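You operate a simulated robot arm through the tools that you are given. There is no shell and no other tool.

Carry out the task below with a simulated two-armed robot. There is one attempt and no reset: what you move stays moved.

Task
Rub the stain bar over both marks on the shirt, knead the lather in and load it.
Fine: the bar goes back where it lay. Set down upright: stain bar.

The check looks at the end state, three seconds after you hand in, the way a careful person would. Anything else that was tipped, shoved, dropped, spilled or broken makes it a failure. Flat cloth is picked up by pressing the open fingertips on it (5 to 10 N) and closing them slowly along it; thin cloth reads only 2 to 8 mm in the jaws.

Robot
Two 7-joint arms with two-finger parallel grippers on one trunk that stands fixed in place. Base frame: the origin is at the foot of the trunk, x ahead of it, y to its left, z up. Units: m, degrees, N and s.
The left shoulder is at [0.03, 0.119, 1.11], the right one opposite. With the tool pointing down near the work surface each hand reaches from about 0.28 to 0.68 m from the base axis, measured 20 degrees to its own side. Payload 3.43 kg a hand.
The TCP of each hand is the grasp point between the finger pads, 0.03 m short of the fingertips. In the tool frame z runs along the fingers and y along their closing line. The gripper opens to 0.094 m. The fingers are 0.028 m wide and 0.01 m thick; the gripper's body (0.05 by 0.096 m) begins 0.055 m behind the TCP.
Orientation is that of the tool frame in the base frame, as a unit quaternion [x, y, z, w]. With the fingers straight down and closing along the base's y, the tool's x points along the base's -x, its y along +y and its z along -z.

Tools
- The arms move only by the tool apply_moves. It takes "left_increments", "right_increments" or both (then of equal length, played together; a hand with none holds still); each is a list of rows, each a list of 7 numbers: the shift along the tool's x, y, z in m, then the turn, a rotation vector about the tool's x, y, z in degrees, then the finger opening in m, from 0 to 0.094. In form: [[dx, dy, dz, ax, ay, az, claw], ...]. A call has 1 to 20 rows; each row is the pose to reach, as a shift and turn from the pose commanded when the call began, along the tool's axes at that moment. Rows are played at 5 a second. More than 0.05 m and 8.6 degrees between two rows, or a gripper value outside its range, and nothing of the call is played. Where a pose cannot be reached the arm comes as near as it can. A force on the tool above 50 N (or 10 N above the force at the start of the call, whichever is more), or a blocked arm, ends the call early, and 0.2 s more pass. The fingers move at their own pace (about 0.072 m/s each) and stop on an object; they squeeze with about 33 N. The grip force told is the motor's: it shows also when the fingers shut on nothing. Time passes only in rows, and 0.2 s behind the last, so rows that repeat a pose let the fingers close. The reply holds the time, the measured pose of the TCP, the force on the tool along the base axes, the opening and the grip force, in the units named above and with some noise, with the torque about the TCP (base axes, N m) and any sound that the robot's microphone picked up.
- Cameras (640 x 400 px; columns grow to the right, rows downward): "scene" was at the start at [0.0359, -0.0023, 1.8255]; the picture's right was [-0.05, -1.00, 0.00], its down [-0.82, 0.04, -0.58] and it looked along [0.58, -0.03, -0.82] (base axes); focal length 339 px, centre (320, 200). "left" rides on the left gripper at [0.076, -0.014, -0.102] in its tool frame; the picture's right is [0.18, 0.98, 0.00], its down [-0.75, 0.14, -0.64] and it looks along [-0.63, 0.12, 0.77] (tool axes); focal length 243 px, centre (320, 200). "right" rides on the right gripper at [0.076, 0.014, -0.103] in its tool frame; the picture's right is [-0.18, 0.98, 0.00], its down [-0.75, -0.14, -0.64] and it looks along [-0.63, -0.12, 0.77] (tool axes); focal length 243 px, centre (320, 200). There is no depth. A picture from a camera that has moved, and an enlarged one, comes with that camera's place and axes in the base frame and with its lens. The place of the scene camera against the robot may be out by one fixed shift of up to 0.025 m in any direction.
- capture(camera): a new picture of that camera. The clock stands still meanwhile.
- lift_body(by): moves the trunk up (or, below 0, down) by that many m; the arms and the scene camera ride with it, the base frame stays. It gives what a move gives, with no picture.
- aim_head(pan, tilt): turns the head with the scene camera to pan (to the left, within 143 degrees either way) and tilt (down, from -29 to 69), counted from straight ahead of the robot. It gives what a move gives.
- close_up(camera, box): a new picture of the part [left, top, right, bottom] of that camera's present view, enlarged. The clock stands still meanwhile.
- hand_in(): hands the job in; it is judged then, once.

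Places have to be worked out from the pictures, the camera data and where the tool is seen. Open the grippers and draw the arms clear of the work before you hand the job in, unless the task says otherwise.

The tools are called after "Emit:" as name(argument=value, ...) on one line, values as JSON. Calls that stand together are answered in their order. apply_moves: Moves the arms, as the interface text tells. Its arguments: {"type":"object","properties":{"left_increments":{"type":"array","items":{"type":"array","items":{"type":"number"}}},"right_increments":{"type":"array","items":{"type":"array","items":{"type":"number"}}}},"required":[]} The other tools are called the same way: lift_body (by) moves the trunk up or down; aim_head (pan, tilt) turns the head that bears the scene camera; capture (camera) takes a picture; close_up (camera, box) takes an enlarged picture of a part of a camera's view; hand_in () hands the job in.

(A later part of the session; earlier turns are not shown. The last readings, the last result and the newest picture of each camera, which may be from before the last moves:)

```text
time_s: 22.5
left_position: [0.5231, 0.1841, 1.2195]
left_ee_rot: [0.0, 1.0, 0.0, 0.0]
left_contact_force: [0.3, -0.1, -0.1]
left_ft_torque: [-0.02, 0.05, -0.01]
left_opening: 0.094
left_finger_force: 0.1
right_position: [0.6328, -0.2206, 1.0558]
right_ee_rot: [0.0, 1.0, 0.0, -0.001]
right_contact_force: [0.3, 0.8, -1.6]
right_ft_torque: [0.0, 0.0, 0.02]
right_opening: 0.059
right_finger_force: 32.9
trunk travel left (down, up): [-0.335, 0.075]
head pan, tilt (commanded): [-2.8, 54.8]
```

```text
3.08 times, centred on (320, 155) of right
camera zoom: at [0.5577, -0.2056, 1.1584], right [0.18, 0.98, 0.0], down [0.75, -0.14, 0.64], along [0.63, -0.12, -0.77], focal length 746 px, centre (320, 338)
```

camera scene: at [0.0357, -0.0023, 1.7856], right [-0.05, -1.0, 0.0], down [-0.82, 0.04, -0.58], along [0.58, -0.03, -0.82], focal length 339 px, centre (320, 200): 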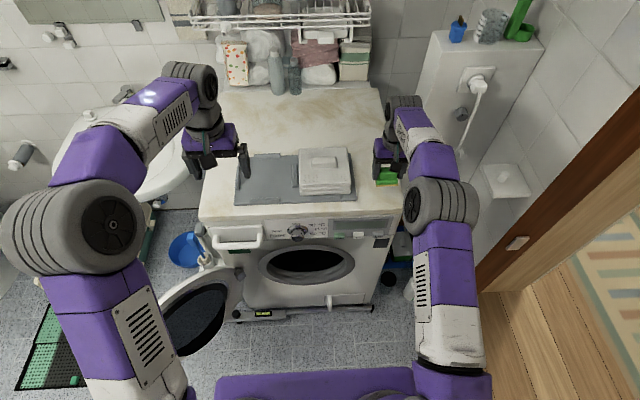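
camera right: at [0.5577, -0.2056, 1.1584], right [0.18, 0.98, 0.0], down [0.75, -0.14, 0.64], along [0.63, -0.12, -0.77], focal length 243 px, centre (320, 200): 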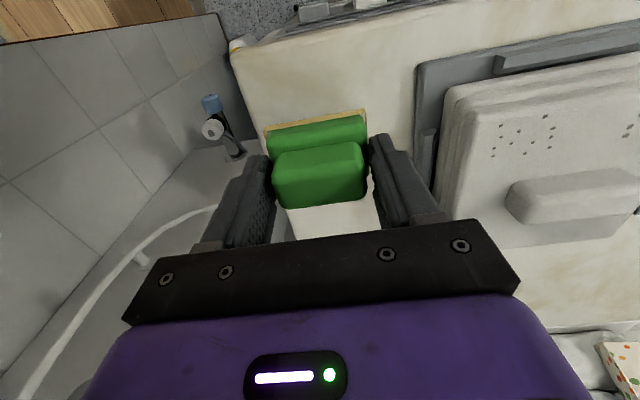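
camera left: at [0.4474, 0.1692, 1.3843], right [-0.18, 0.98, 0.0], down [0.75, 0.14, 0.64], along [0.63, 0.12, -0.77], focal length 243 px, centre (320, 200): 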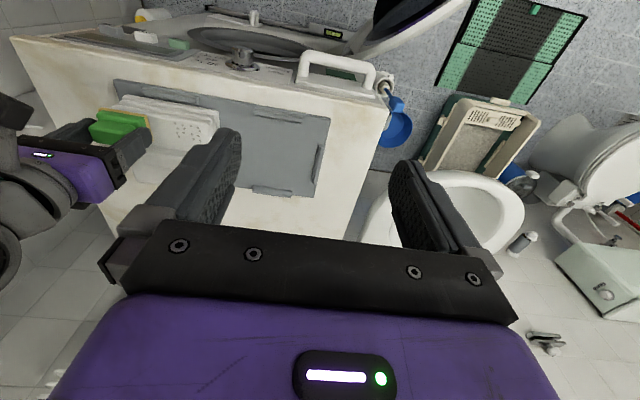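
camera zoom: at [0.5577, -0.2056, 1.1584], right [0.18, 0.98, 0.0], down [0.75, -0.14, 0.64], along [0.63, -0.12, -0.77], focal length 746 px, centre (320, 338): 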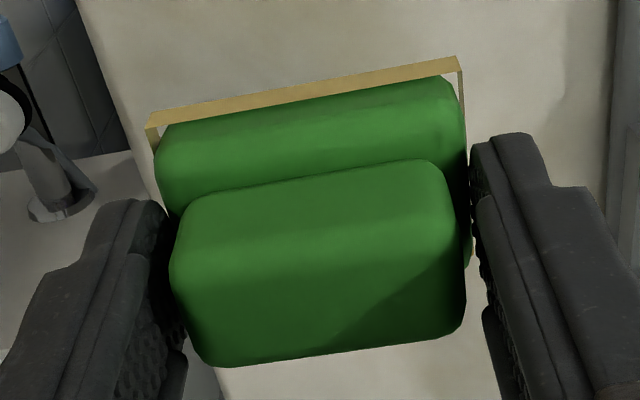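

No visible change on the mark yet; the bar hasn't slipped in the grip. I now bring it back over its original spot and lower to just above the surface.

Emit:
apply_moves(right_increments=[[-0.01, 0.004, 0.01, 0, 0, 0, 0.04], [-0.0185, 0.0069, 0.025, 0, 0, 0, 0.04], [-0.0185, 0.0069, 0.045, 0, 0, 0, 0.04], [-0.0185, 0.0069, 0.053, 0, 0, 0, 0.04], [-0.0185, 0.0069, 0.053, 0, 0, 0, 0.04]])

```text
time_s: 23.7
left_position: [0.5236, 0.1818, 1.2198]
left_ee_rot: [-0.001, 1.0, 0.0, -0.001]
left_contact_force: [0.4, 0.7, 0.4]
left_ft_torque: [0.01, 0.01, 0.0]
left_opening: 0.094
left_finger_force: 0.0
right_position: [0.6526, -0.2116, 1.0031]
right_ee_rot: [0.0, 1.0, 0.0, 0.0]
right_contact_force: [1.0, -0.8, -0.6]
right_ft_torque: [-0.01, 0.03, -0.02]
right_opening: 0.059
right_finger_force: 32.6
trunk travel left (down, up): [-0.335, 0.075]
head pan, tilt (commanded): [-2.8, 54.8]
```

Slightly high at z=1.003; I adjust y by -1 mm and go down until contact.

Emit:
apply_moves(right_increments=[[0, -0.001, 0.003, 0, 0, 0, 0.04], [0, -0.001, 0.005, 0, 0, 0, 0.04], [0, -0.001, 0.0065, 0, 0, 0, 0.04], [0, -0.001, 0.0065, 0, 0, 0, 0.04]])

```text
time_s: 24.7
left_position: [0.5221, 0.183, 1.2201]
left_ee_rot: [0.0, 1.0, 0.0, 0.0]
left_contact_force: [-0.1, 0.0, 0.5]
left_ft_torque: [-0.01, 0.01, 0.02]
left_opening: 0.0939
left_finger_force: 0.1
right_position: [0.6522, -0.2145, 0.996]
right_ee_rot: [0.0, 1.0, 0.001, -0.001]
right_contact_force: [-0.3, -0.4, -1.1]
right_ft_torque: [-0.01, -0.01, -0.03]
right_opening: 0.0591
right_finger_force: 33.1
trunk travel left (down, up): [-0.335, 0.075]
head pan, tilt (commanded): [-2.8, 54.8]
```

No contact yet at z=0.996, so the bar slid up a little in the fingers. I continue by millimetres.

Emit:
apply_moves(right_increments=[[0, 0, 0.001, 0, 0, 0, 0.04], [0, 0, 0.002, 0, 0, 0, 0.04], [0, 0, 0.002, 0, 0, 0, 0.04]])

```text
time_s: 25.5
left_position: [0.5223, 0.1836, 1.2202]
left_ee_rot: [0.0, 1.0, 0.0, 0.001]
left_contact_force: [0.6, -0.7, -0.3]
left_ft_torque: [0.02, 0.03, -0.03]
left_opening: 0.0939
left_finger_force: 0.1
right_position: [0.6513, -0.2131, 0.9954]
right_ee_rot: [0.0, 1.0, 0.0, 0.0]
right_contact_force: [0.3, 0.1, 4.7]
right_ft_torque: [0.05, -0.13, 0.0]
right_opening: 0.0588
right_finger_force: 33.2
trunk travel left (down, up): [-0.335, 0.075]
head pan, tilt (commanded): [-2.8, 54.8]
```

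It's resting (4.7 N). I open the fingers fully, then tilt the hand 18° forward while shifting up 5 mm and back 5 mm.

Emit:
apply_moves(right_increments=[[0, 0, -0.001, 0, 0, 0, 0.065], [0, 0, -0.001, 0, 0, 0, 0.08], [0, 0, -0.001, 0, 0, 0, 0.094], [0, 0, -0.001, 0, 0, 0, 0.094]])

Emit:
apply_moves(right_increments=[[0.002, 0, -0.003, 0, -6, 0, 0.094], [0.004, 0, -0.004, 0, -12, 0, 0.094], [0.005, 0, -0.004, 0, -18, 0, 0.094], [0.005, 0, -0.004, 0, -18, 0, 0.094]])

Emit:
capture(camera="right")

Emit:
close_up(camera="scene", box=[330, 130, 450, 220])

```text
time_s: 26.5
left_position: [0.5225, 0.1843, 1.2196]
left_ee_rot: [-0.001, 1.0, 0.0, 0.0]
left_contact_force: [-0.3, 0.8, -0.6]
left_ft_torque: [-0.01, 0.02, 0.0]
left_opening: 0.094
left_finger_force: 0.1
right_position: [0.6515, -0.2136, 0.9962]
right_ee_rot: [0.0, 1.0, 0.0, -0.001]
right_contact_force: [0.2, 1.1, -0.1]
right_ft_torque: [-0.01, -0.01, 0.02]
right_opening: 0.0941
right_finger_force: 0.1
trunk travel left (down, up): [-0.335, 0.075]
head pan, tilt (commanded): [-2.8, 54.8]
```

```text
time_s: 27.5
left_position: [0.5227, 0.1831, 1.2193]
left_ee_rot: [0.0, 1.0, 0.0, 0.0]
left_contact_force: [-0.1, -0.3, -0.1]
left_ft_torque: [-0.01, 0.01, 0.0]
left_opening: 0.0941
left_finger_force: 0.1
right_position: [0.6471, -0.2138, 0.9991]
right_ee_rot: [0.0, 0.988, 0.0, 0.155]
right_contact_force: [0.3, -0.2, -0.6]
right_ft_torque: [0.04, 0.03, 0.03]
right_opening: 0.0939
right_finger_force: 0.1
trunk travel left (down, up): [-0.335, 0.075]
head pan, tilt (commanded): [-2.8, 54.8]
```

```text
taken
camera right: at [0.5431, -0.1993, 1.0727], right [0.18, 0.98, 0.06], down [0.52, -0.14, 0.84], along [0.84, -0.12, -0.54], focal length 243 px, centre (320, 200)
```

right: 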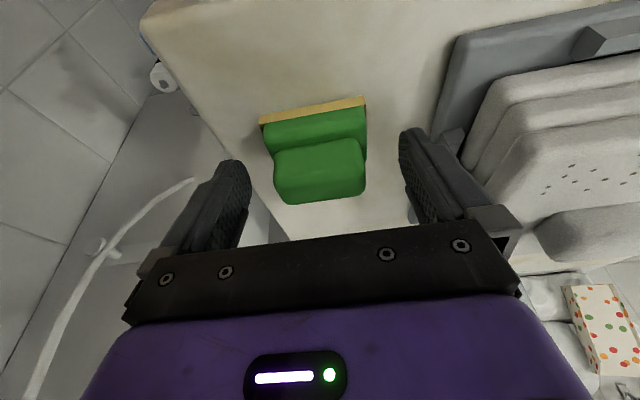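

```text
4.44 times, centred on (390, 175) of scene
camera zoom: at [0.0365, -0.0022, 1.7855], right [-0.05, -1.0, 0.0], down [-0.82, 0.04, -0.58], along [0.57, -0.03, -0.82], focal length 1508 px, centre (9, 311)
```

zoom: 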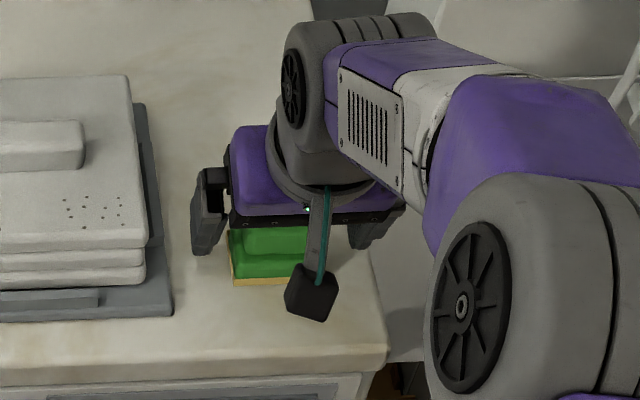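

The hand is tilted ~18° with fingers flanking the knob and the bar unmoved. I close slowly.

Emit:
apply_moves(right_increments=[[0, 0, 0, 0, 0, 0, 0.08], [0, 0, 0, 0, 0, 0, 0.07], [0, 0, 0, 0, 0, 0, 0.062], [0, 0, 0, 0, 0, 0, 0.056], [0, 0, 0, 0, 0, 0, 0.05], [0, 0, 0, 0, 0, 0, 0.045], [0, 0, 0, 0, 0, 0, 0.04], [0, 0, 0, 0, 0, 0, 0.04]])

Emit:
close_up(camera="right", box=[220, 80, 420, 230])

```text
time_s: 29.3
left_position: [0.5224, 0.1836, 1.2201]
left_ee_rot: [0.001, 1.0, 0.0, 0.0]
left_contact_force: [-0.2, 0.0, 0.6]
left_ft_torque: [0.0, 0.01, 0.01]
left_opening: 0.0941
left_finger_force: 0.1
right_position: [0.6463, -0.2139, 0.9989]
right_ee_rot: [0.001, 0.988, 0.0, 0.156]
right_contact_force: [0.2, -0.1, 0.4]
right_ft_torque: [-0.02, 0.0, -0.01]
right_opening: 0.0588
right_finger_force: 33.0
trunk travel left (down, up): [-0.335, 0.075]
head pan, tilt (commanded): [-2.8, 54.8]
```

```text
2.67 times, centred on (320, 155) of right
camera zoom: at [0.5428, -0.1994, 1.0729], right [0.18, 0.98, 0.06], down [0.52, -0.14, 0.84], along [0.84, -0.12, -0.54], focal length 647 px, centre (320, 320)
```

zoom: 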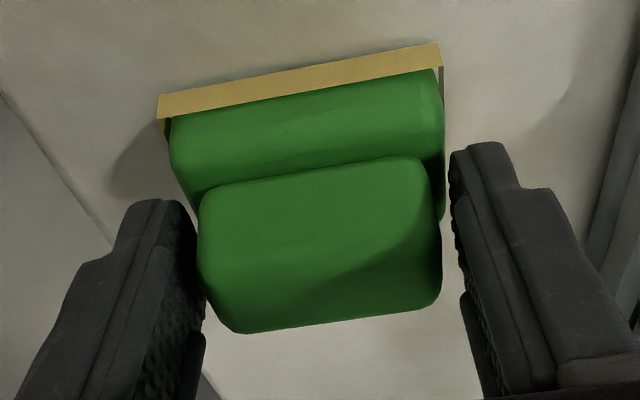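

Regripped at 0.0588 m; new home reference is TCP [0.6467, -0.2138, 0.999] at 18° tilt. I lift straight up 0.05 m (along base z) and then raise the trunk.

Emit:
apply_moves(right_increments=[[-0.0062, 0, -0.019, 0, 0, 0, 0.04], [-0.0108, 0, -0.0333, 0, 0, 0, 0.04], [-0.0155, 0, -0.0476, 0, 0, 0, 0.04], [-0.0155, 0, -0.0476, 0, 0, 0, 0.04]])

Emit:
lift_body(by=0.06)

Emit:
close_up(camera="scene", box=[310, 110, 450, 210])

```text
time_s: 30.3
left_position: [0.524, 0.1837, 1.2193]
left_ee_rot: [0.0, 1.0, 0.001, 0.0]
left_contact_force: [0.4, -0.2, -0.2]
left_ft_torque: [0.01, -0.01, 0.03]
left_opening: 0.0941
left_finger_force: 0.0
right_position: [0.6467, -0.2138, 1.0502]
right_ee_rot: [0.0, 0.988, 0.0, 0.156]
right_contact_force: [0.3, -0.1, -1.5]
right_ft_torque: [-0.03, 0.0, 0.03]
right_opening: 0.0589
right_finger_force: 33.4
trunk travel left (down, up): [-0.335, 0.075]
head pan, tilt (commanded): [-2.8, 54.8]
```

```text
time_s: 31.3
left_position: [0.5239, 0.1827, 1.2798]
left_ee_rot: [0.0, 1.0, 0.0, 0.0]
left_contact_force: [-0.6, -0.6, 0.1]
left_ft_torque: [0.01, 0.0, -0.03]
left_opening: 0.0939
left_finger_force: 0.0
right_position: [0.6465, -0.2146, 1.1089]
right_ee_rot: [0.001, 0.988, 0.001, 0.155]
right_contact_force: [-0.6, -0.1, -0.7]
right_ft_torque: [-0.01, 0.0, 0.03]
right_opening: 0.0588
right_finger_force: 33.1
trunk travel left (down, up): [-0.395, 0.015]
head pan, tilt (commanded): [-2.8, 54.8]
```

```text
4.00 times, centred on (380, 160) of scene
camera zoom: at [0.0362, -0.0023, 1.8454], right [-0.05, -1.0, 0.0], down [-0.82, 0.04, -0.58], along [0.58, -0.03, -0.82], focal length 1358 px, centre (80, 360)
```

zoom: 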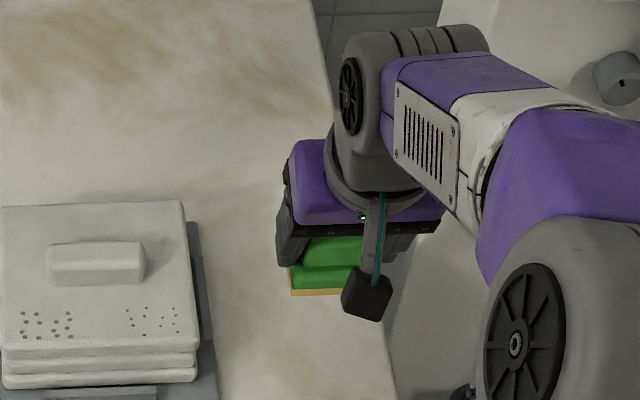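

Bar centre is about +7 mm in x and -1.5 mm in y from the TCP. I carry it over to the far mark (TCP target [0.642, -0.0065]) at z≈1.109, then lower to 1.068.

Emit:
apply_moves(right_increments=[[0.001, 0.04, 0, 0, 0, 0, 0.04], [0.002, 0.08, -0.001, 0, 0, 0, 0.04], [0.003, 0.12, -0.001, 0, 0, 0, 0.04], [0.004, 0.16, -0.001, 0, 0, 0, 0.04], [0.0043, 0.195, -0.0014, 0, 0, 0, 0.04], [0.0043, 0.208, -0.0014, 0, 0, 0, 0.04], [0.0105, 0.208, 0.0176, 0, 0, 0, 0.04], [0.0169, 0.208, 0.0376, 0, 0, 0, 0.04], [0.0169, 0.208, 0.0376, 0, 0, 0, 0.04]])

Emit:
capture(camera="right")

Emit:
close_up(camera="left", box=[0, 40, 300, 230])

Emit:
close_up(camera="scene", box=[270, 110, 410, 220])

```text
time_s: 33.3
left_position: [0.5229, 0.1836, 1.2803]
left_ee_rot: [-0.001, 1.0, 0.001, 0.0]
left_contact_force: [-0.7, 0.2, -0.2]
left_ft_torque: [-0.01, 0.0, 0.0]
left_opening: 0.0939
left_finger_force: 0.1
right_position: [0.6412, -0.0072, 1.0678]
right_ee_rot: [0.0, 0.988, 0.001, 0.155]
right_contact_force: [1.2, -0.2, -0.9]
right_ft_torque: [0.02, -0.01, -0.01]
right_opening: 0.0587
right_finger_force: 32.7
trunk travel left (down, up): [-0.395, 0.015]
head pan, tilt (commanded): [-2.8, 54.8]
```

```text
taken
camera right: at [0.5384, 0.0076, 1.1416], right [0.18, 0.98, 0.06], down [0.52, -0.14, 0.84], along [0.84, -0.12, -0.54], focal length 243 px, centre (320, 200)
```

right: 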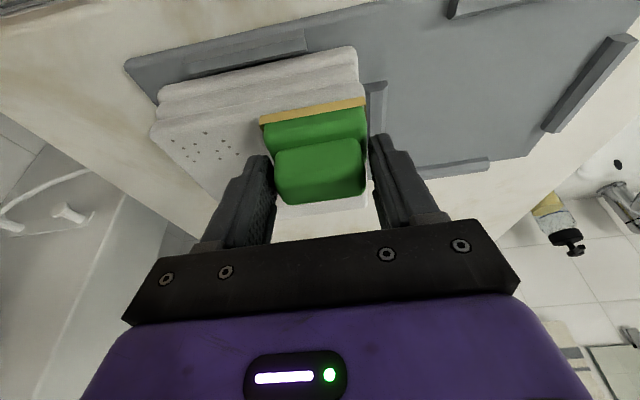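

```text
2.11 times, centred on (150, 135) of left
camera zoom: at [0.447, 0.1689, 1.3845], right [-0.18, 0.98, 0.0], down [0.75, 0.14, 0.64], along [0.63, 0.12, -0.77], focal length 511 px, centre (678, 337)
```

zoom: 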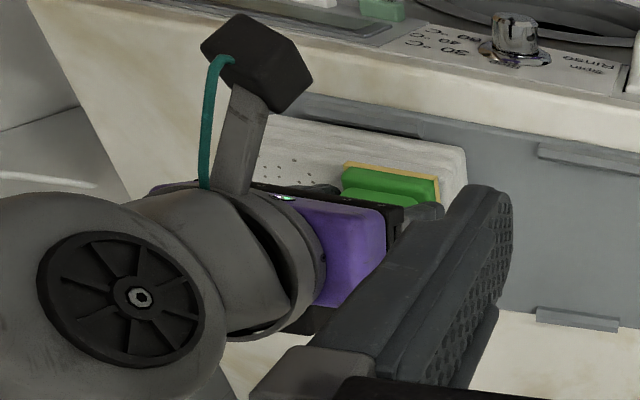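

```text
3.64 times, centred on (340, 165) of scene
camera zoom: at [0.0357, -0.0024, 1.8456], right [-0.05, -1.0, 0.0], down [-0.82, 0.04, -0.58], along [0.58, -0.03, -0.82], focal length 1234 px, centre (247, 327)
```

zoom: 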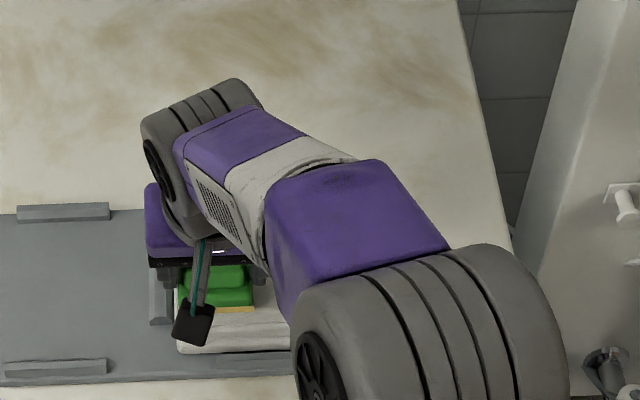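

The tilted hand reaches the far mark with ease. I lower the last centimetre gently.

Emit:
apply_moves(right_increments=[[0.0012, 0, 0.0038, 0, 0, 0, 0.04], [0.0022, 0, 0.0067, 0, 0, 0, 0.04], [0.0026, 0, 0.008, 0, 0, 0, 0.04], [0.0026, 0, 0.008, 0, 0, 0, 0.04]])

```text
time_s: 34.3
left_position: [0.523, 0.1835, 1.281]
left_ee_rot: [-0.001, 1.0, 0.001, 0.001]
left_contact_force: [0.4, -0.9, -0.7]
left_ft_torque: [0.0, 0.01, -0.02]
left_opening: 0.094
left_finger_force: 0.1
right_position: [0.6425, -0.0052, 1.0616]
right_ee_rot: [0.0, 0.988, 0.001, 0.157]
right_contact_force: [-1.7, -1.7, 8.6]
right_ft_torque: [-0.1, 0.13, 0.0]
right_opening: 0.0588
right_finger_force: 33.1
trunk travel left (down, up): [-0.395, 0.015]
head pan, tilt (commanded): [-2.8, 54.8]
```

Contact at 8.6 N. I rub over the far mark with several strokes across y and slight x offsets, keeping the height.

Emit:
apply_moves(right_increments=[[0, 0.01, 0, 0, 0, 0, 0.04], [0, 0, 0, 0, 0, 0, 0.04], [0, -0.01, 0, 0, 0, 0, 0.04], [0, -0.018, 0, 0, 0, 0, 0.04], [0, -0.008, 0, 0, 0, 0, 0.04], [0, 0.002, 0, 0, 0, 0, 0.04], [0, 0.012, 0, 0, 0, 0, 0.04], [0.0057, 0.004, -0.0019, 0, 0, 0, 0.04], [0.0057, -0.006, -0.0019, 0, 0, 0, 0.04], [0.0057, -0.016, -0.0019, 0, 0, 0, 0.04], [0.0057, -0.006, -0.0019, 0, 0, 0, 0.04], [0.0057, 0.004, -0.0019, 0, 0, 0, 0.04], [0.0057, 0.012, -0.0019, 0, 0, 0, 0.04], [-0.0048, 0.004, 0.0015, 0, 0, 0, 0.04], [-0.0048, -0.006, 0.0015, 0, 0, 0, 0.04], [-0.0048, -0.016, 0.0015, 0, 0, 0, 0.04], [-0.0048, -0.006, 0.0015, 0, 0, 0, 0.04], [-0.0048, 0.006, 0.0015, 0, 0, 0, 0.04], [0, 0, 0, 0, 0, 0, 0.04]])

Emit:
capture(camera="right")

```text
time_s: 38.3
left_position: [0.5238, 0.1845, 1.28]
left_ee_rot: [0.0, 1.0, -0.001, 0.0]
left_contact_force: [-0.6, -1.2, 0.2]
left_ft_torque: [0.0, -0.01, 0.0]
left_opening: 0.0941
left_finger_force: 0.0
right_position: [0.6433, -0.0052, 1.06]
right_ee_rot: [-0.001, 0.987, 0.002, 0.159]
right_contact_force: [11.5, -3.9, 14.7]
right_ft_torque: [-0.4, -0.59, 0.18]
right_opening: 0.0589
right_finger_force: 33.3
trunk travel left (down, up): [-0.395, 0.015]
head pan, tilt (commanded): [-2.8, 54.8]
```

```text
taken
camera right: at [0.5398, 0.0087, 1.1337], right [0.17, 0.98, 0.06], down [0.51, -0.14, 0.85], along [0.84, -0.12, -0.53], focal length 243 px, centre (320, 200)
```

right: 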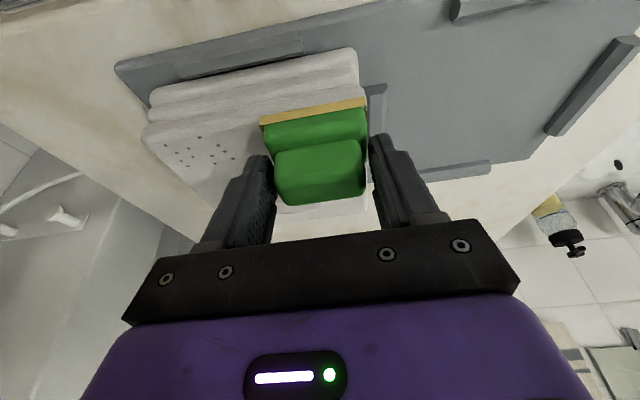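

Forces during rubbing were ~15 N normal, moderate. I lift 2 cm and move over the near mark so that the far one can be seen.

Emit:
apply_moves(right_increments=[[-0.0031, 0, -0.0095, 0, 0, 0, 0.04], [-0.0062, 0, -0.019, 0, 0, 0, 0.04], [-0.0062, -0.04, -0.019, 0, 0, 0, 0.04], [-0.0062, -0.079, -0.019, 0, 0, 0, 0.04], [-0.0062, -0.079, -0.019, 0, 0, 0, 0.04]])

Emit:
capture(camera="right")

Emit:
close_up(camera="scene", box=[270, 130, 370, 220])

Emit:
close_up(camera="left", box=[100, 80, 230, 160])

```text
time_s: 39.5
left_position: [0.5222, 0.1842, 1.2794]
left_ee_rot: [-0.001, 1.0, 0.001, 0.0]
left_contact_force: [0.3, -0.1, 1.3]
left_ft_torque: [-0.02, 0.03, 0.04]
left_opening: 0.0941
left_finger_force: 0.0
right_position: [0.6433, -0.0844, 1.0792]
right_ee_rot: [-0.001, 0.988, 0.001, 0.156]
right_contact_force: [-0.5, -1.0, -0.8]
right_ft_torque: [0.06, 0.01, -0.02]
right_opening: 0.0589
right_finger_force: 32.5
trunk travel left (down, up): [-0.395, 0.015]
head pan, tilt (commanded): [-2.8, 54.8]
```

```text
taken
camera right: at [0.5401, -0.0695, 1.152], right [0.17, 0.98, 0.06], down [0.52, -0.14, 0.84], along [0.84, -0.12, -0.54], focal length 243 px, centre (320, 200)
```

right: 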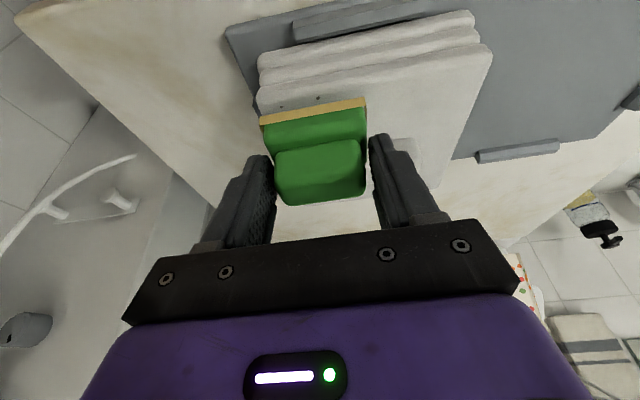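

```text
4.44 times, centred on (320, 175) of scene
camera zoom: at [0.0361, -0.0013, 1.8455], right [-0.05, -1.0, 0.0], down [-0.82, 0.04, -0.58], along [0.58, -0.03, -0.82], focal length 1508 px, centre (320, 311)
```

zoom: 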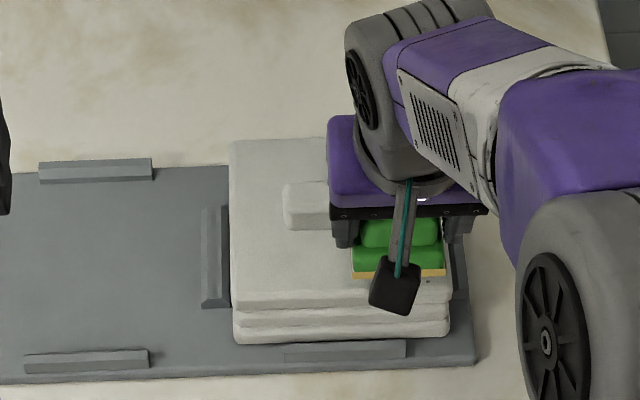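

```text
4.92 times, centred on (165, 120) of left
camera zoom: at [0.4473, 0.1697, 1.3842], right [-0.18, 0.98, 0.0], down [0.75, 0.14, 0.64], along [0.63, 0.12, -0.77], focal length 1194 px, centre (1083, 594)
```

zoom: 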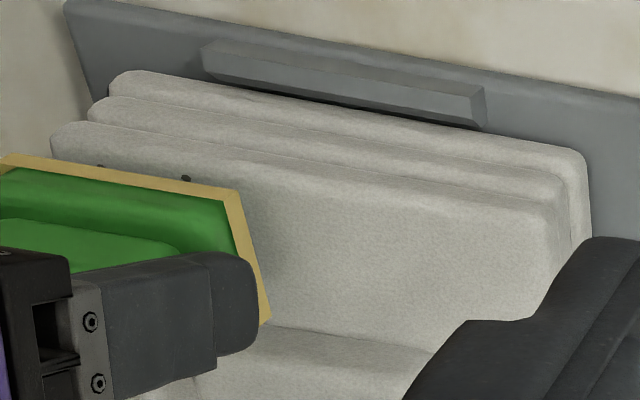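

The far mark has disappeared – lathered. Now I lower onto the near mark in the same way.

Emit:
apply_moves(right_increments=[[0.0028, -0.001, 0.0086, 0, 0, 0, 0.04], [0.0046, -0.002, 0.0143, 0, 0, 0, 0.04], [0.0057, -0.002, 0.0176, 0, 0, 0, 0.04], [0.0057, -0.002, 0.0176, 0, 0, 0, 0.04]])

```text
time_s: 40.5
left_position: [0.5224, 0.1826, 1.2797]
left_ee_rot: [0.0, 1.0, 0.001, 0.0]
left_contact_force: [0.4, 0.2, -0.5]
left_ft_torque: [-0.03, -0.02, 0.01]
left_opening: 0.0938
left_finger_force: 0.1
right_position: [0.6423, -0.0865, 1.0612]
right_ee_rot: [0.0, 0.988, -0.001, 0.157]
right_contact_force: [-1.0, -0.6, 4.3]
right_ft_torque: [0.1, 0.03, 0.0]
right_opening: 0.059
right_finger_force: 33.1
trunk travel left (down, up): [-0.395, 0.015]
head pan, tilt (commanded): [-2.8, 54.8]
```

Contact with 4.3 N. I press about 0.8 mm more and make the same strokes over this mark.

Emit:
apply_moves(right_increments=[[0.0003, -0.01, 0.0008, 0, 0, 0, 0.04], [0.0003, 0, 0.0008, 0, 0, 0, 0.04], [0.0003, 0.01, 0.0008, 0, 0, 0, 0.04], [0.0003, 0.018, 0.0008, 0, 0, 0, 0.04], [0.0003, 0.008, 0.0008, 0, 0, 0, 0.04], [0.0003, -0.002, 0.0008, 0, 0, 0, 0.04], [0.0003, -0.012, 0.0008, 0, 0, 0, 0.04], [0.006, -0.004, -0.0011, 0, 0, 0, 0.04], [0.006, 0.006, -0.0011, 0, 0, 0, 0.04], [0.006, 0.016, -0.0011, 0, 0, 0, 0.04], [0.006, 0.006, -0.0011, 0, 0, 0, 0.04], [0.006, -0.004, -0.0011, 0, 0, 0, 0.04], [0.006, -0.012, -0.0011, 0, 0, 0, 0.04], [-0.0045, -0.004, 0.0023, 0, 0, 0, 0.04], [-0.0045, 0.006, 0.0023, 0, 0, 0, 0.04], [-0.0045, 0.016, 0.0023, 0, 0, 0, 0.04], [-0.0045, 0.006, 0.0023, 0, 0, 0, 0.04], [-0.0045, -0.006, 0.0023, 0, 0, 0, 0.04], [0.0003, 0, 0.0008, 0, 0, 0, 0.04]])

Emit:
apply_moves(right_increments=[[-0.0031, 0, -0.0095, 0, 0, 0, 0.04], [-0.0123, 0, -0.038, 0, 0, 0, 0.04], [-0.0123, -0.04, -0.038, 0, 0, 0, 0.04], [-0.0123, -0.08, -0.038, 0, 0, 0, 0.04], [-0.0123, -0.12, -0.038, 0, 0, 0, 0.04], [-0.0123, -0.1275, -0.038, 0, 0, 0, 0.04], [-0.0123, -0.1275, -0.038, 0, 0, 0, 0.04]])

Emit:
capture(camera="right")

Emit:
close_up(camera="scene", box=[270, 130, 370, 220])

Emit:
close_up(camera="left", box=[80, 70, 240, 170])

```text
time_s: 44.5
left_position: [0.5239, 0.1838, 1.2806]
left_ee_rot: [0.0, 1.0, 0.0, 0.0]
left_contact_force: [0.6, 0.4, 0.1]
left_ft_torque: [-0.01, 0.0, 0.01]
left_opening: 0.094
left_finger_force: 0.0
right_position: [0.6414, -0.0877, 1.0601]
right_ee_rot: [0.001, 0.988, -0.002, 0.157]
right_contact_force: [2.8, -3.9, 4.7]
right_ft_torque: [0.01, -0.15, -0.05]
right_opening: 0.059
right_finger_force: 32.8
trunk travel left (down, up): [-0.395, 0.015]
head pan, tilt (commanded): [-2.8, 54.8]
```

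```text
time_s: 46.1
left_position: [0.523, 0.1841, 1.28]
left_ee_rot: [0.0, 1.0, 0.0, 0.0]
left_contact_force: [0.2, 0.4, 0.4]
left_ft_torque: [0.02, 0.01, 0.0]
left_opening: 0.094
left_finger_force: 0.1
right_position: [0.6409, -0.2148, 1.1004]
right_ee_rot: [-0.001, 0.988, 0.0, 0.155]
right_contact_force: [0.0, 0.8, -0.1]
right_ft_torque: [0.0, 0.0, -0.02]
right_opening: 0.0587
right_finger_force: 32.5
trunk travel left (down, up): [-0.395, 0.015]
head pan, tilt (commanded): [-2.8, 54.8]
```

```text
taken
camera right: at [0.5371, -0.2002, 1.1743], right [0.17, 0.98, 0.06], down [0.52, -0.14, 0.84], along [0.84, -0.12, -0.54], focal length 243 px, centre (320, 200)
```

right: 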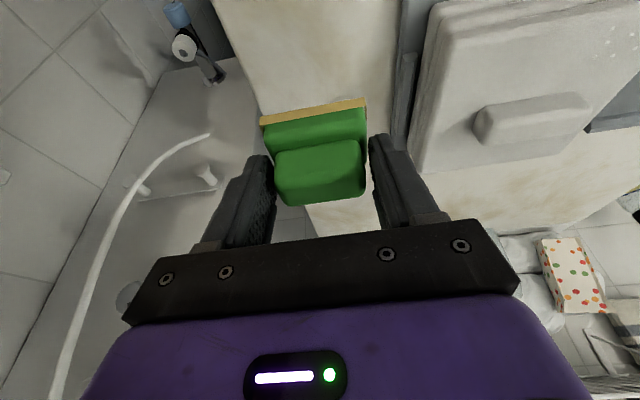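

```text
4.44 times, centred on (320, 175) of scene
camera zoom: at [0.0358, -0.0025, 1.8455], right [-0.05, -1.0, 0.0], down [-0.82, 0.04, -0.58], along [0.58, -0.03, -0.82], focal length 1508 px, centre (320, 311)
```

zoom: 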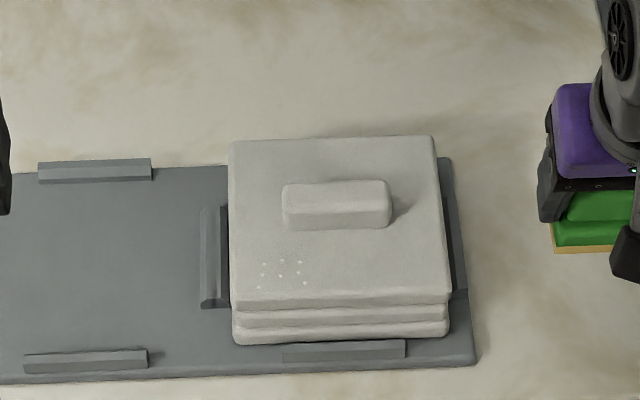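

```text
4.00 times, centred on (160, 120) of left
camera zoom: at [0.4471, 0.1688, 1.3844], right [-0.18, 0.98, 0.0], down [0.75, 0.14, 0.64], along [0.63, 0.12, -0.77], focal length 970 px, centre (960, 520)
```

zoom: 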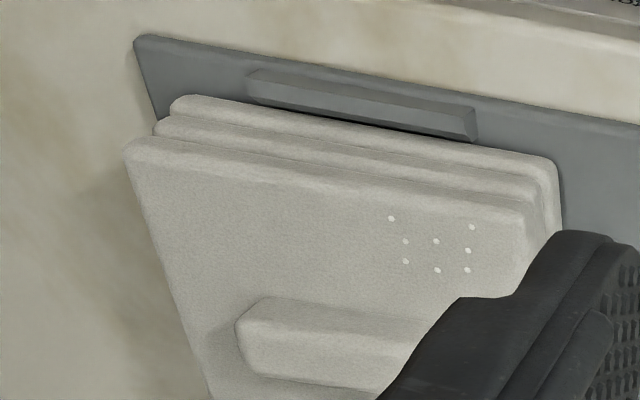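

The far mark now shows white lather dots and the near mark's stain dots are gone. I lower the trunk and return the bar to its spot first.

Emit:
lift_body(by=-0.06)

Emit:
close_up(camera="right", box=[220, 80, 420, 230])

Emit:
close_up(camera="right", box=[400, 0, 640, 180])

```text
time_s: 47.1
left_position: [0.5228, 0.1832, 1.2202]
left_ee_rot: [0.0, 1.0, -0.001, 0.001]
left_contact_force: [-0.2, 0.2, -1.1]
left_ft_torque: [-0.02, 0.01, -0.03]
left_opening: 0.0942
left_finger_force: 0.0
right_position: [0.6412, -0.2146, 1.0401]
right_ee_rot: [-0.001, 0.988, 0.0, 0.156]
right_contact_force: [-0.9, -0.1, -1.1]
right_ft_torque: [-0.02, -0.02, -0.01]
right_opening: 0.0589
right_finger_force: 33.0
trunk travel left (down, up): [-0.335, 0.075]
head pan, tilt (commanded): [-2.8, 54.8]
```

```text
2.67 times, centred on (320, 155) of right
camera zoom: at [0.5371, -0.2, 1.1145], right [0.18, 0.98, 0.06], down [0.52, -0.14, 0.84], along [0.84, -0.12, -0.54], focal length 647 px, centre (320, 320)
```

zoom: 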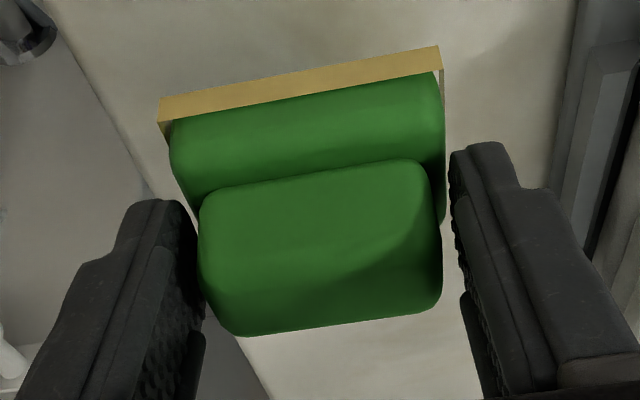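

```text
2.22 times, centred on (520, 90) of right
camera zoom: at [0.5371, -0.2, 1.1145], right [0.18, 0.98, 0.06], down [0.52, -0.14, 0.84], along [0.84, -0.12, -0.54], focal length 539 px, centre (-124, 444)
```

zoom: 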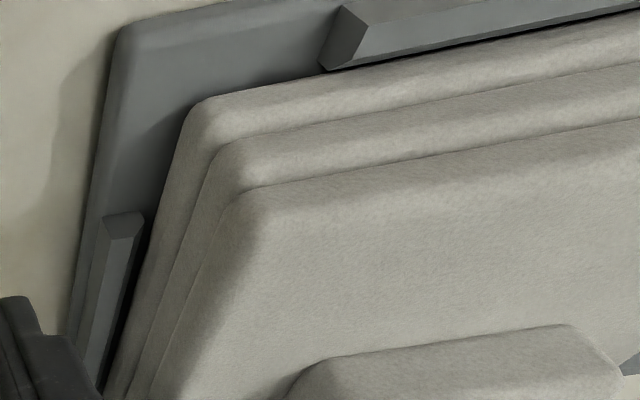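

The bar hasn't slipped in the grip. I move over its home spot and lower to 5 mm above.

Emit:
apply_moves(right_increments=[[-0.0052, 0.001, 0.0017, 0, 0, 0, 0.04], [-0.0006, 0.001, 0.016, 0, 0, 0, 0.04], [0.0041, 0.001, 0.0302, 0, 0, 0, 0.04], [0.0059, 0.001, 0.0359, 0, 0, 0, 0.04], [0.0059, 0.001, 0.0359, 0, 0, 0, 0.04]])

```text
time_s: 48.3
left_position: [0.5239, 0.1831, 1.2204]
left_ee_rot: [-0.001, 1.0, 0.0, 0.0]
left_contact_force: [-0.2, -0.1, 0.7]
left_ft_torque: [-0.02, 0.0, -0.03]
left_opening: 0.0938
left_finger_force: 0.1
right_position: [0.6467, -0.2137, 1.0045]
right_ee_rot: [0.001, 0.988, -0.001, 0.155]
right_contact_force: [0.2, 0.7, -1.0]
right_ft_torque: [0.01, 0.02, -0.02]
right_opening: 0.0591
right_finger_force: 33.1
trunk travel left (down, up): [-0.335, 0.075]
head pan, tilt (commanded): [-2.8, 54.8]
```

Right over home at z=1.0045; I lower the last millimetres until it touches.

Emit:
apply_moves(right_increments=[[0.0009, 0, 0.0029, 0, 0, 0, 0.04], [0.0015, 0, 0.0048, 0, 0, 0, 0.04], [0.0019, 0, 0.0057, 0, 0, 0, 0.04], [0.0019, 0, 0.0057, 0, 0, 0, 0.04]])

```text
time_s: 49.3
left_position: [0.5224, 0.1837, 1.2203]
left_ee_rot: [0.0, 1.0, 0.0, 0.0]
left_contact_force: [0.2, -0.5, -0.1]
left_ft_torque: [0.02, 0.02, -0.02]
left_opening: 0.0939
left_finger_force: 0.0
right_position: [0.646, -0.2142, 0.9987]
right_ee_rot: [0.0, 0.988, 0.001, 0.156]
right_contact_force: [0.2, -0.4, -0.8]
right_ft_torque: [0.01, 0.04, 0.01]
right_opening: 0.0588
right_finger_force: 32.9
trunk travel left (down, up): [-0.335, 0.075]
head pan, tilt (commanded): [-2.8, 54.8]
```

Emit:
apply_moves(right_increments=[[0.0003, 0, 0.001, 0, 0, 0, 0.04], [0.0005, 0, 0.0016, 0, 0, 0, 0.04], [0.0005, 0, 0.0016, 0, 0, 0, 0.04]])

```text
time_s: 50.1
left_position: [0.522, 0.1827, 1.2205]
left_ee_rot: [0.0, 1.0, -0.001, 0.001]
left_contact_force: [-1.1, 0.3, 0.2]
left_ft_torque: [0.0, 0.01, -0.02]
left_opening: 0.0942
left_finger_force: 0.1
right_position: [0.6479, -0.2122, 0.9988]
right_ee_rot: [-0.001, 0.988, 0.001, 0.157]
right_contact_force: [1.2, -1.0, 8.9]
right_ft_torque: [0.02, 0.05, -0.03]
right_opening: 0.0589
right_finger_force: 32.6
trunk travel left (down, up): [-0.335, 0.075]
head pan, tilt (commanded): [-2.8, 54.8]
```

The bar is down (8.9 N). I relax slightly, open, then withdraw straight up.

Emit:
apply_moves(right_increments=[[-0.0003, 0, -0.0008, 0, 0, 0, 0.055], [-0.0003, 0, -0.0008, 0, 0, 0, 0.065], [-0.0003, 0, -0.0008, 0, 0, 0, 0.08], [-0.0003, 0, -0.0008, 0, 0, 0, 0.094], [-0.0003, 0, -0.0008, 0, 0, 0, 0.094], [-0.0062, 0, -0.019, 0, 0, 0, 0.094], [-0.0155, 0, -0.0476, 0, 0, 0, 0.094], [-0.031, 0, -0.0951, 0, 0, 0, 0.094], [-0.031, 0, -0.0951, 0, 0, 0, 0.094]])

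Emit:
capture(camera="right")

Emit:
close_up(camera="scene", box=[270, 110, 430, 220])

Emit:
close_up(camera="left", box=[0, 40, 300, 230])

```text
time_s: 52.1
left_position: [0.5237, 0.1834, 1.2194]
left_ee_rot: [-0.001, 1.0, 0.0, 0.0]
left_contact_force: [-0.6, 0.5, 0.2]
left_ft_torque: [-0.01, 0.02, 0.04]
left_opening: 0.0939
left_finger_force: 0.0
right_position: [0.647, -0.214, 1.0977]
right_ee_rot: [0.0, 0.988, 0.0, 0.155]
right_contact_force: [-0.8, -0.3, 0.2]
right_ft_torque: [-0.01, -0.03, 0.02]
right_opening: 0.0941
right_finger_force: 0.0
trunk travel left (down, up): [-0.335, 0.075]
head pan, tilt (commanded): [-2.8, 54.8]
```

```text
taken
camera right: at [0.5435, -0.2002, 1.1715], right [0.17, 0.98, 0.06], down [0.52, -0.14, 0.84], along [0.84, -0.12, -0.54], focal length 243 px, centre (320, 200)
```

right: 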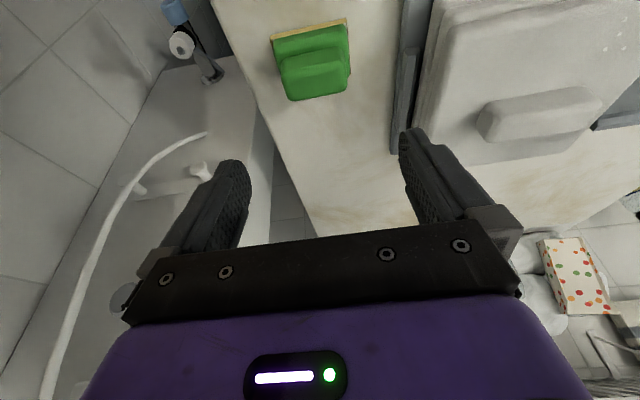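

```text
3.64 times, centred on (350, 165) of scene
camera zoom: at [0.037, -0.0025, 1.7855], right [-0.05, -1.0, 0.0], down [-0.82, 0.04, -0.58], along [0.57, -0.03, -0.82], focal length 1234 px, centre (211, 327)
```

zoom: 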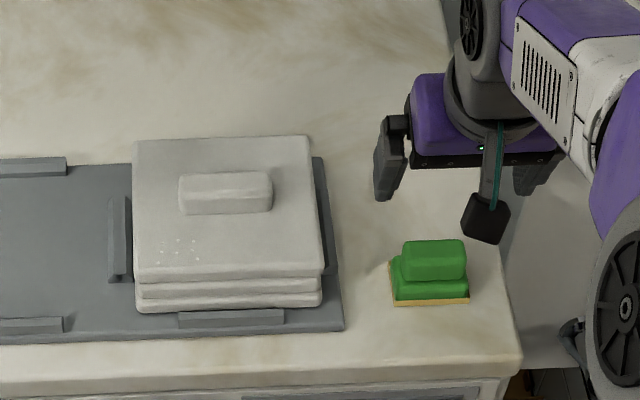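

```text
2.11 times, centred on (150, 135) of left
camera zoom: at [0.4479, 0.1688, 1.3241], right [-0.18, 0.98, 0.0], down [0.75, 0.14, 0.64], along [0.63, 0.12, -0.77], focal length 511 px, centre (678, 337)
```

zoom: 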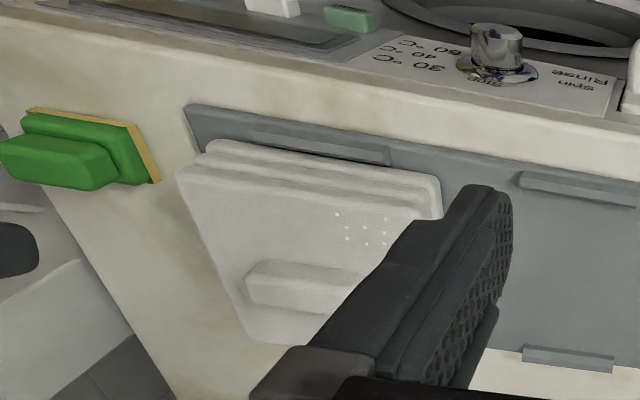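

The bar stands back on its spot. I enlarge the shirt's marks area from the left and right cameras, and wait a moment to see whether lather appears on the near mark as well.

Emit:
apply_moves(right_increments=[[0, 0, 0, 0, 0, 0, 0.094], [0, 0, 0, 0, 0, 0, 0.094], [0, 0, 0, 0, 0, 0, 0.094], [0, 0, 0, 0, 0, 0, 0.094], [0, 0, 0, 0, 0, 0, 0.094], [0, 0, 0, 0, 0, 0, 0.094], [0, 0, 0, 0, 0, 0, 0.094], [0, 0, 0, 0, 0, 0, 0.094], [0, 0, 0, 0, 0, 0, 0.094], [0, 0, 0, 0, 0, 0, 0.094]])

Emit:
close_up(camera="left", box=[70, 100, 230, 200])

Emit:
close_up(camera="right", box=[420, 0, 640, 140])

Emit:
close_up(camera="scene", box=[290, 140, 360, 200])

```text
time_s: 54.3
left_position: [0.5234, 0.1833, 1.2196]
left_ee_rot: [0.0, 1.0, 0.0, 0.0]
left_contact_force: [0.2, 0.5, 0.7]
left_ft_torque: [0.01, -0.04, 0.01]
left_opening: 0.0941
left_finger_force: 0.1
right_position: [0.6468, -0.2152, 1.0974]
right_ee_rot: [0.0, 0.988, 0.0, 0.156]
right_contact_force: [-0.5, -0.4, -1.4]
right_ft_torque: [0.01, -0.02, -0.03]
right_opening: 0.0941
right_finger_force: 0.1
trunk travel left (down, up): [-0.335, 0.075]
head pan, tilt (commanded): [-2.8, 54.8]
```

```text
4.00 times, centred on (150, 150) of left
camera zoom: at [0.4471, 0.169, 1.3244], right [-0.18, 0.98, 0.0], down [0.75, 0.14, 0.64], along [0.63, 0.12, -0.77], focal length 970 px, centre (1000, 400)
```

zoom: 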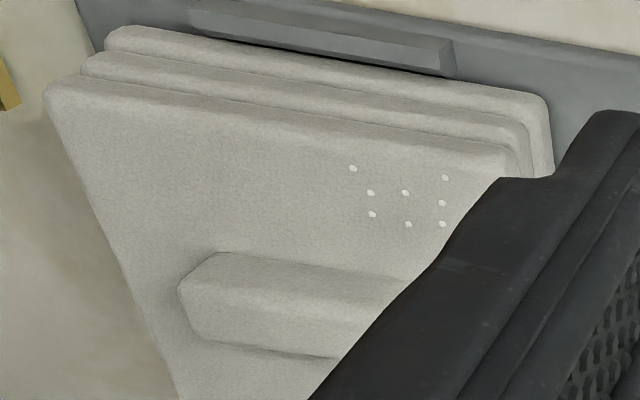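

```text
2.86 times, centred on (530, 70) of right
camera zoom: at [0.5428, -0.2002, 1.1716], right [0.18, 0.98, 0.06], down [0.52, -0.14, 0.84], along [0.84, -0.12, -0.54], focal length 693 px, centre (-280, 571)
```

zoom: 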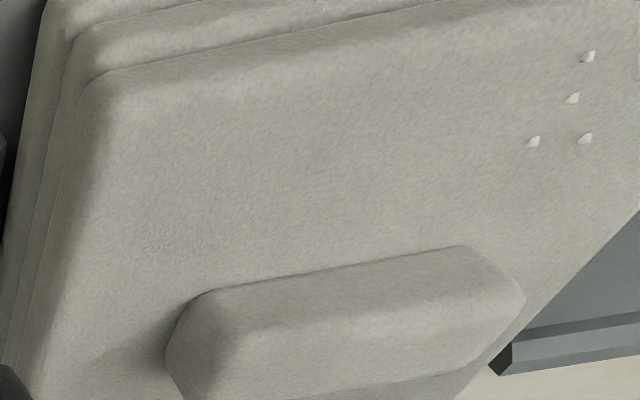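

```text
6.67 times, centred on (325, 170) of scene
camera zoom: at [0.0359, -0.0023, 1.7855], right [-0.05, -1.0, 0.0], down [-0.82, 0.04, -0.58], along [0.58, -0.03, -0.82], focal length 2263 px, centre (287, 400)
```

zoom: 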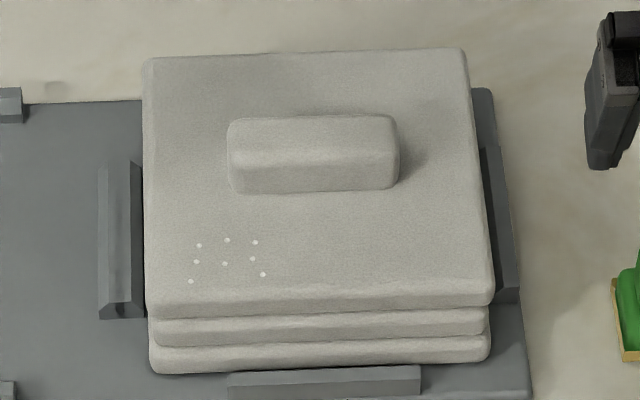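

Only the far mark shows white lather dots; the near one shows nothing at all. I move the right hand to a straight-down viewpoint between the marks and robot to look at both closely.

Emit:
apply_moves(right_increments=[[0.0134, 0.0275, -0.0219, 0, 3, 0, 0.094], [0.0268, 0.055, -0.0438, 0, 6, 0, 0.094], [0.0402, 0.0825, -0.0657, 0, 9, 0, 0.094], [0.0536, 0.11, -0.0876, 0, 12, 0, 0.094], [0.067, 0.1375, -0.1095, 0, 15, 0, 0.094], [0.0804, 0.165, -0.1313, 0, 18, 0, 0.094], [0.0804, 0.165, -0.1313, 0, 18, 0, 0.094]])

Emit:
capture(camera="right")

Emit:
close_up(camera="right", box=[250, 120, 410, 220])

```text
time_s: 55.9
left_position: [0.5229, 0.1831, 1.2204]
left_ee_rot: [0.0, 1.0, -0.001, 0.0]
left_contact_force: [-0.3, 0.1, 0.5]
left_ft_torque: [0.03, 0.03, -0.02]
left_opening: 0.094
left_finger_force: 0.1
right_position: [0.5308, -0.0502, 1.1985]
right_ee_rot: [0.0, 1.0, 0.0, -0.002]
right_contact_force: [-0.5, 0.3, 0.4]
right_ft_torque: [-0.01, 0.01, -0.02]
right_opening: 0.0939
right_finger_force: 0.1
trunk travel left (down, up): [-0.335, 0.075]
head pan, tilt (commanded): [-2.8, 54.8]
```

```text
taken
camera right: at [0.4557, -0.0358, 1.3002], right [0.18, 0.98, 0.0], down [0.76, -0.14, 0.64], along [0.63, -0.12, -0.77], focal length 243 px, centre (320, 200)
```

right: 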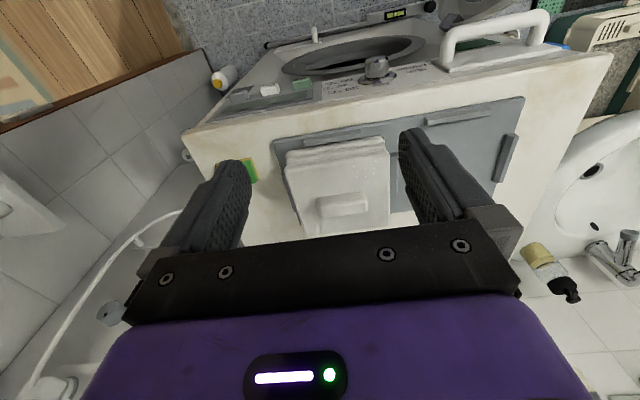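

```text
4.00 times, centred on (330, 170) of right
camera zoom: at [0.4557, -0.0358, 1.3002], right [0.18, 0.98, 0.0], down [0.76, -0.14, 0.64], along [0.63, -0.12, -0.77], focal length 970 px, centre (280, 320)
```

zoom: 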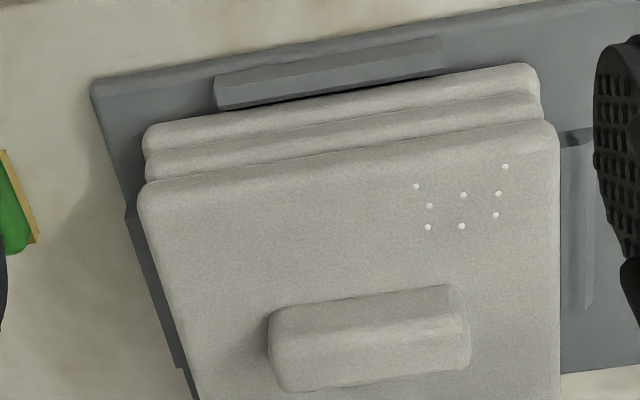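

The far mark shows lather dots, the near one still none. I wait four more seconds in place to see whether it's just delayed.

Emit:
apply_moves(right_increments=[[0, 0, 0, 0, 0, 0, 0.094], [0, 0, 0, 0, 0, 0, 0.094], [0, 0, 0, 0, 0, 0, 0.094], [0, 0, 0, 0, 0, 0, 0.094], [0, 0, 0, 0, 0, 0, 0.094], [0, 0, 0, 0, 0, 0, 0.094], [0, 0, 0, 0, 0, 0, 0.094], [0, 0, 0, 0, 0, 0, 0.094], [0, 0, 0, 0, 0, 0, 0.094], [0, 0, 0, 0, 0, 0, 0.094], [0, 0, 0, 0, 0, 0, 0.094], [0, 0, 0, 0, 0, 0, 0.094], [0, 0, 0, 0, 0, 0, 0.094], [0, 0, 0, 0, 0, 0, 0.094], [0, 0, 0, 0, 0, 0, 0.094], [0, 0, 0, 0, 0, 0, 0.094], [0, 0, 0, 0, 0, 0, 0.094], [0, 0, 0, 0, 0, 0, 0.094], [0, 0, 0, 0, 0, 0, 0.094], [0, 0, 0, 0, 0, 0, 0.094]])

Emit:
close_up(camera="right", box=[250, 120, 410, 220])

```text
time_s: 60.1
left_position: [0.5226, 0.1837, 1.2193]
left_ee_rot: [-0.001, 1.0, -0.001, -0.001]
left_contact_force: [-0.5, -0.8, 0.4]
left_ft_torque: [0.04, 0.0, 0.0]
left_opening: 0.0938
left_finger_force: 0.1
right_position: [0.531, -0.0497, 1.1978]
right_ee_rot: [0.0, 1.0, -0.001, 0.0]
right_contact_force: [0.2, -0.5, 0.0]
right_ft_torque: [0.02, 0.03, 0.0]
right_opening: 0.0942
right_finger_force: 0.1
trunk travel left (down, up): [-0.335, 0.075]
head pan, tilt (commanded): [-2.8, 54.8]
```

```text
4.00 times, centred on (330, 170) of right
camera zoom: at [0.4555, -0.0356, 1.3], right [0.18, 0.98, 0.0], down [0.75, -0.14, 0.64], along [0.63, -0.12, -0.77], focal length 970 px, centre (280, 320)
```

zoom: 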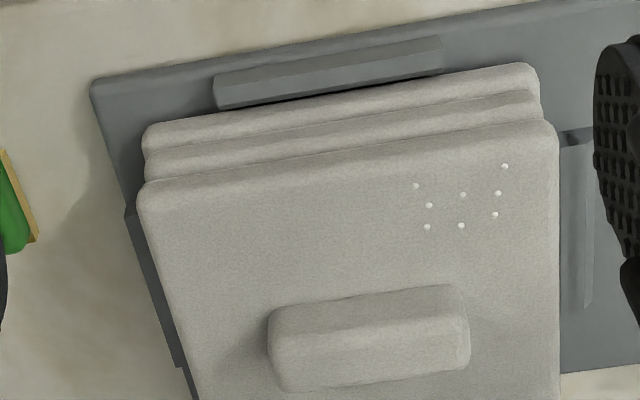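

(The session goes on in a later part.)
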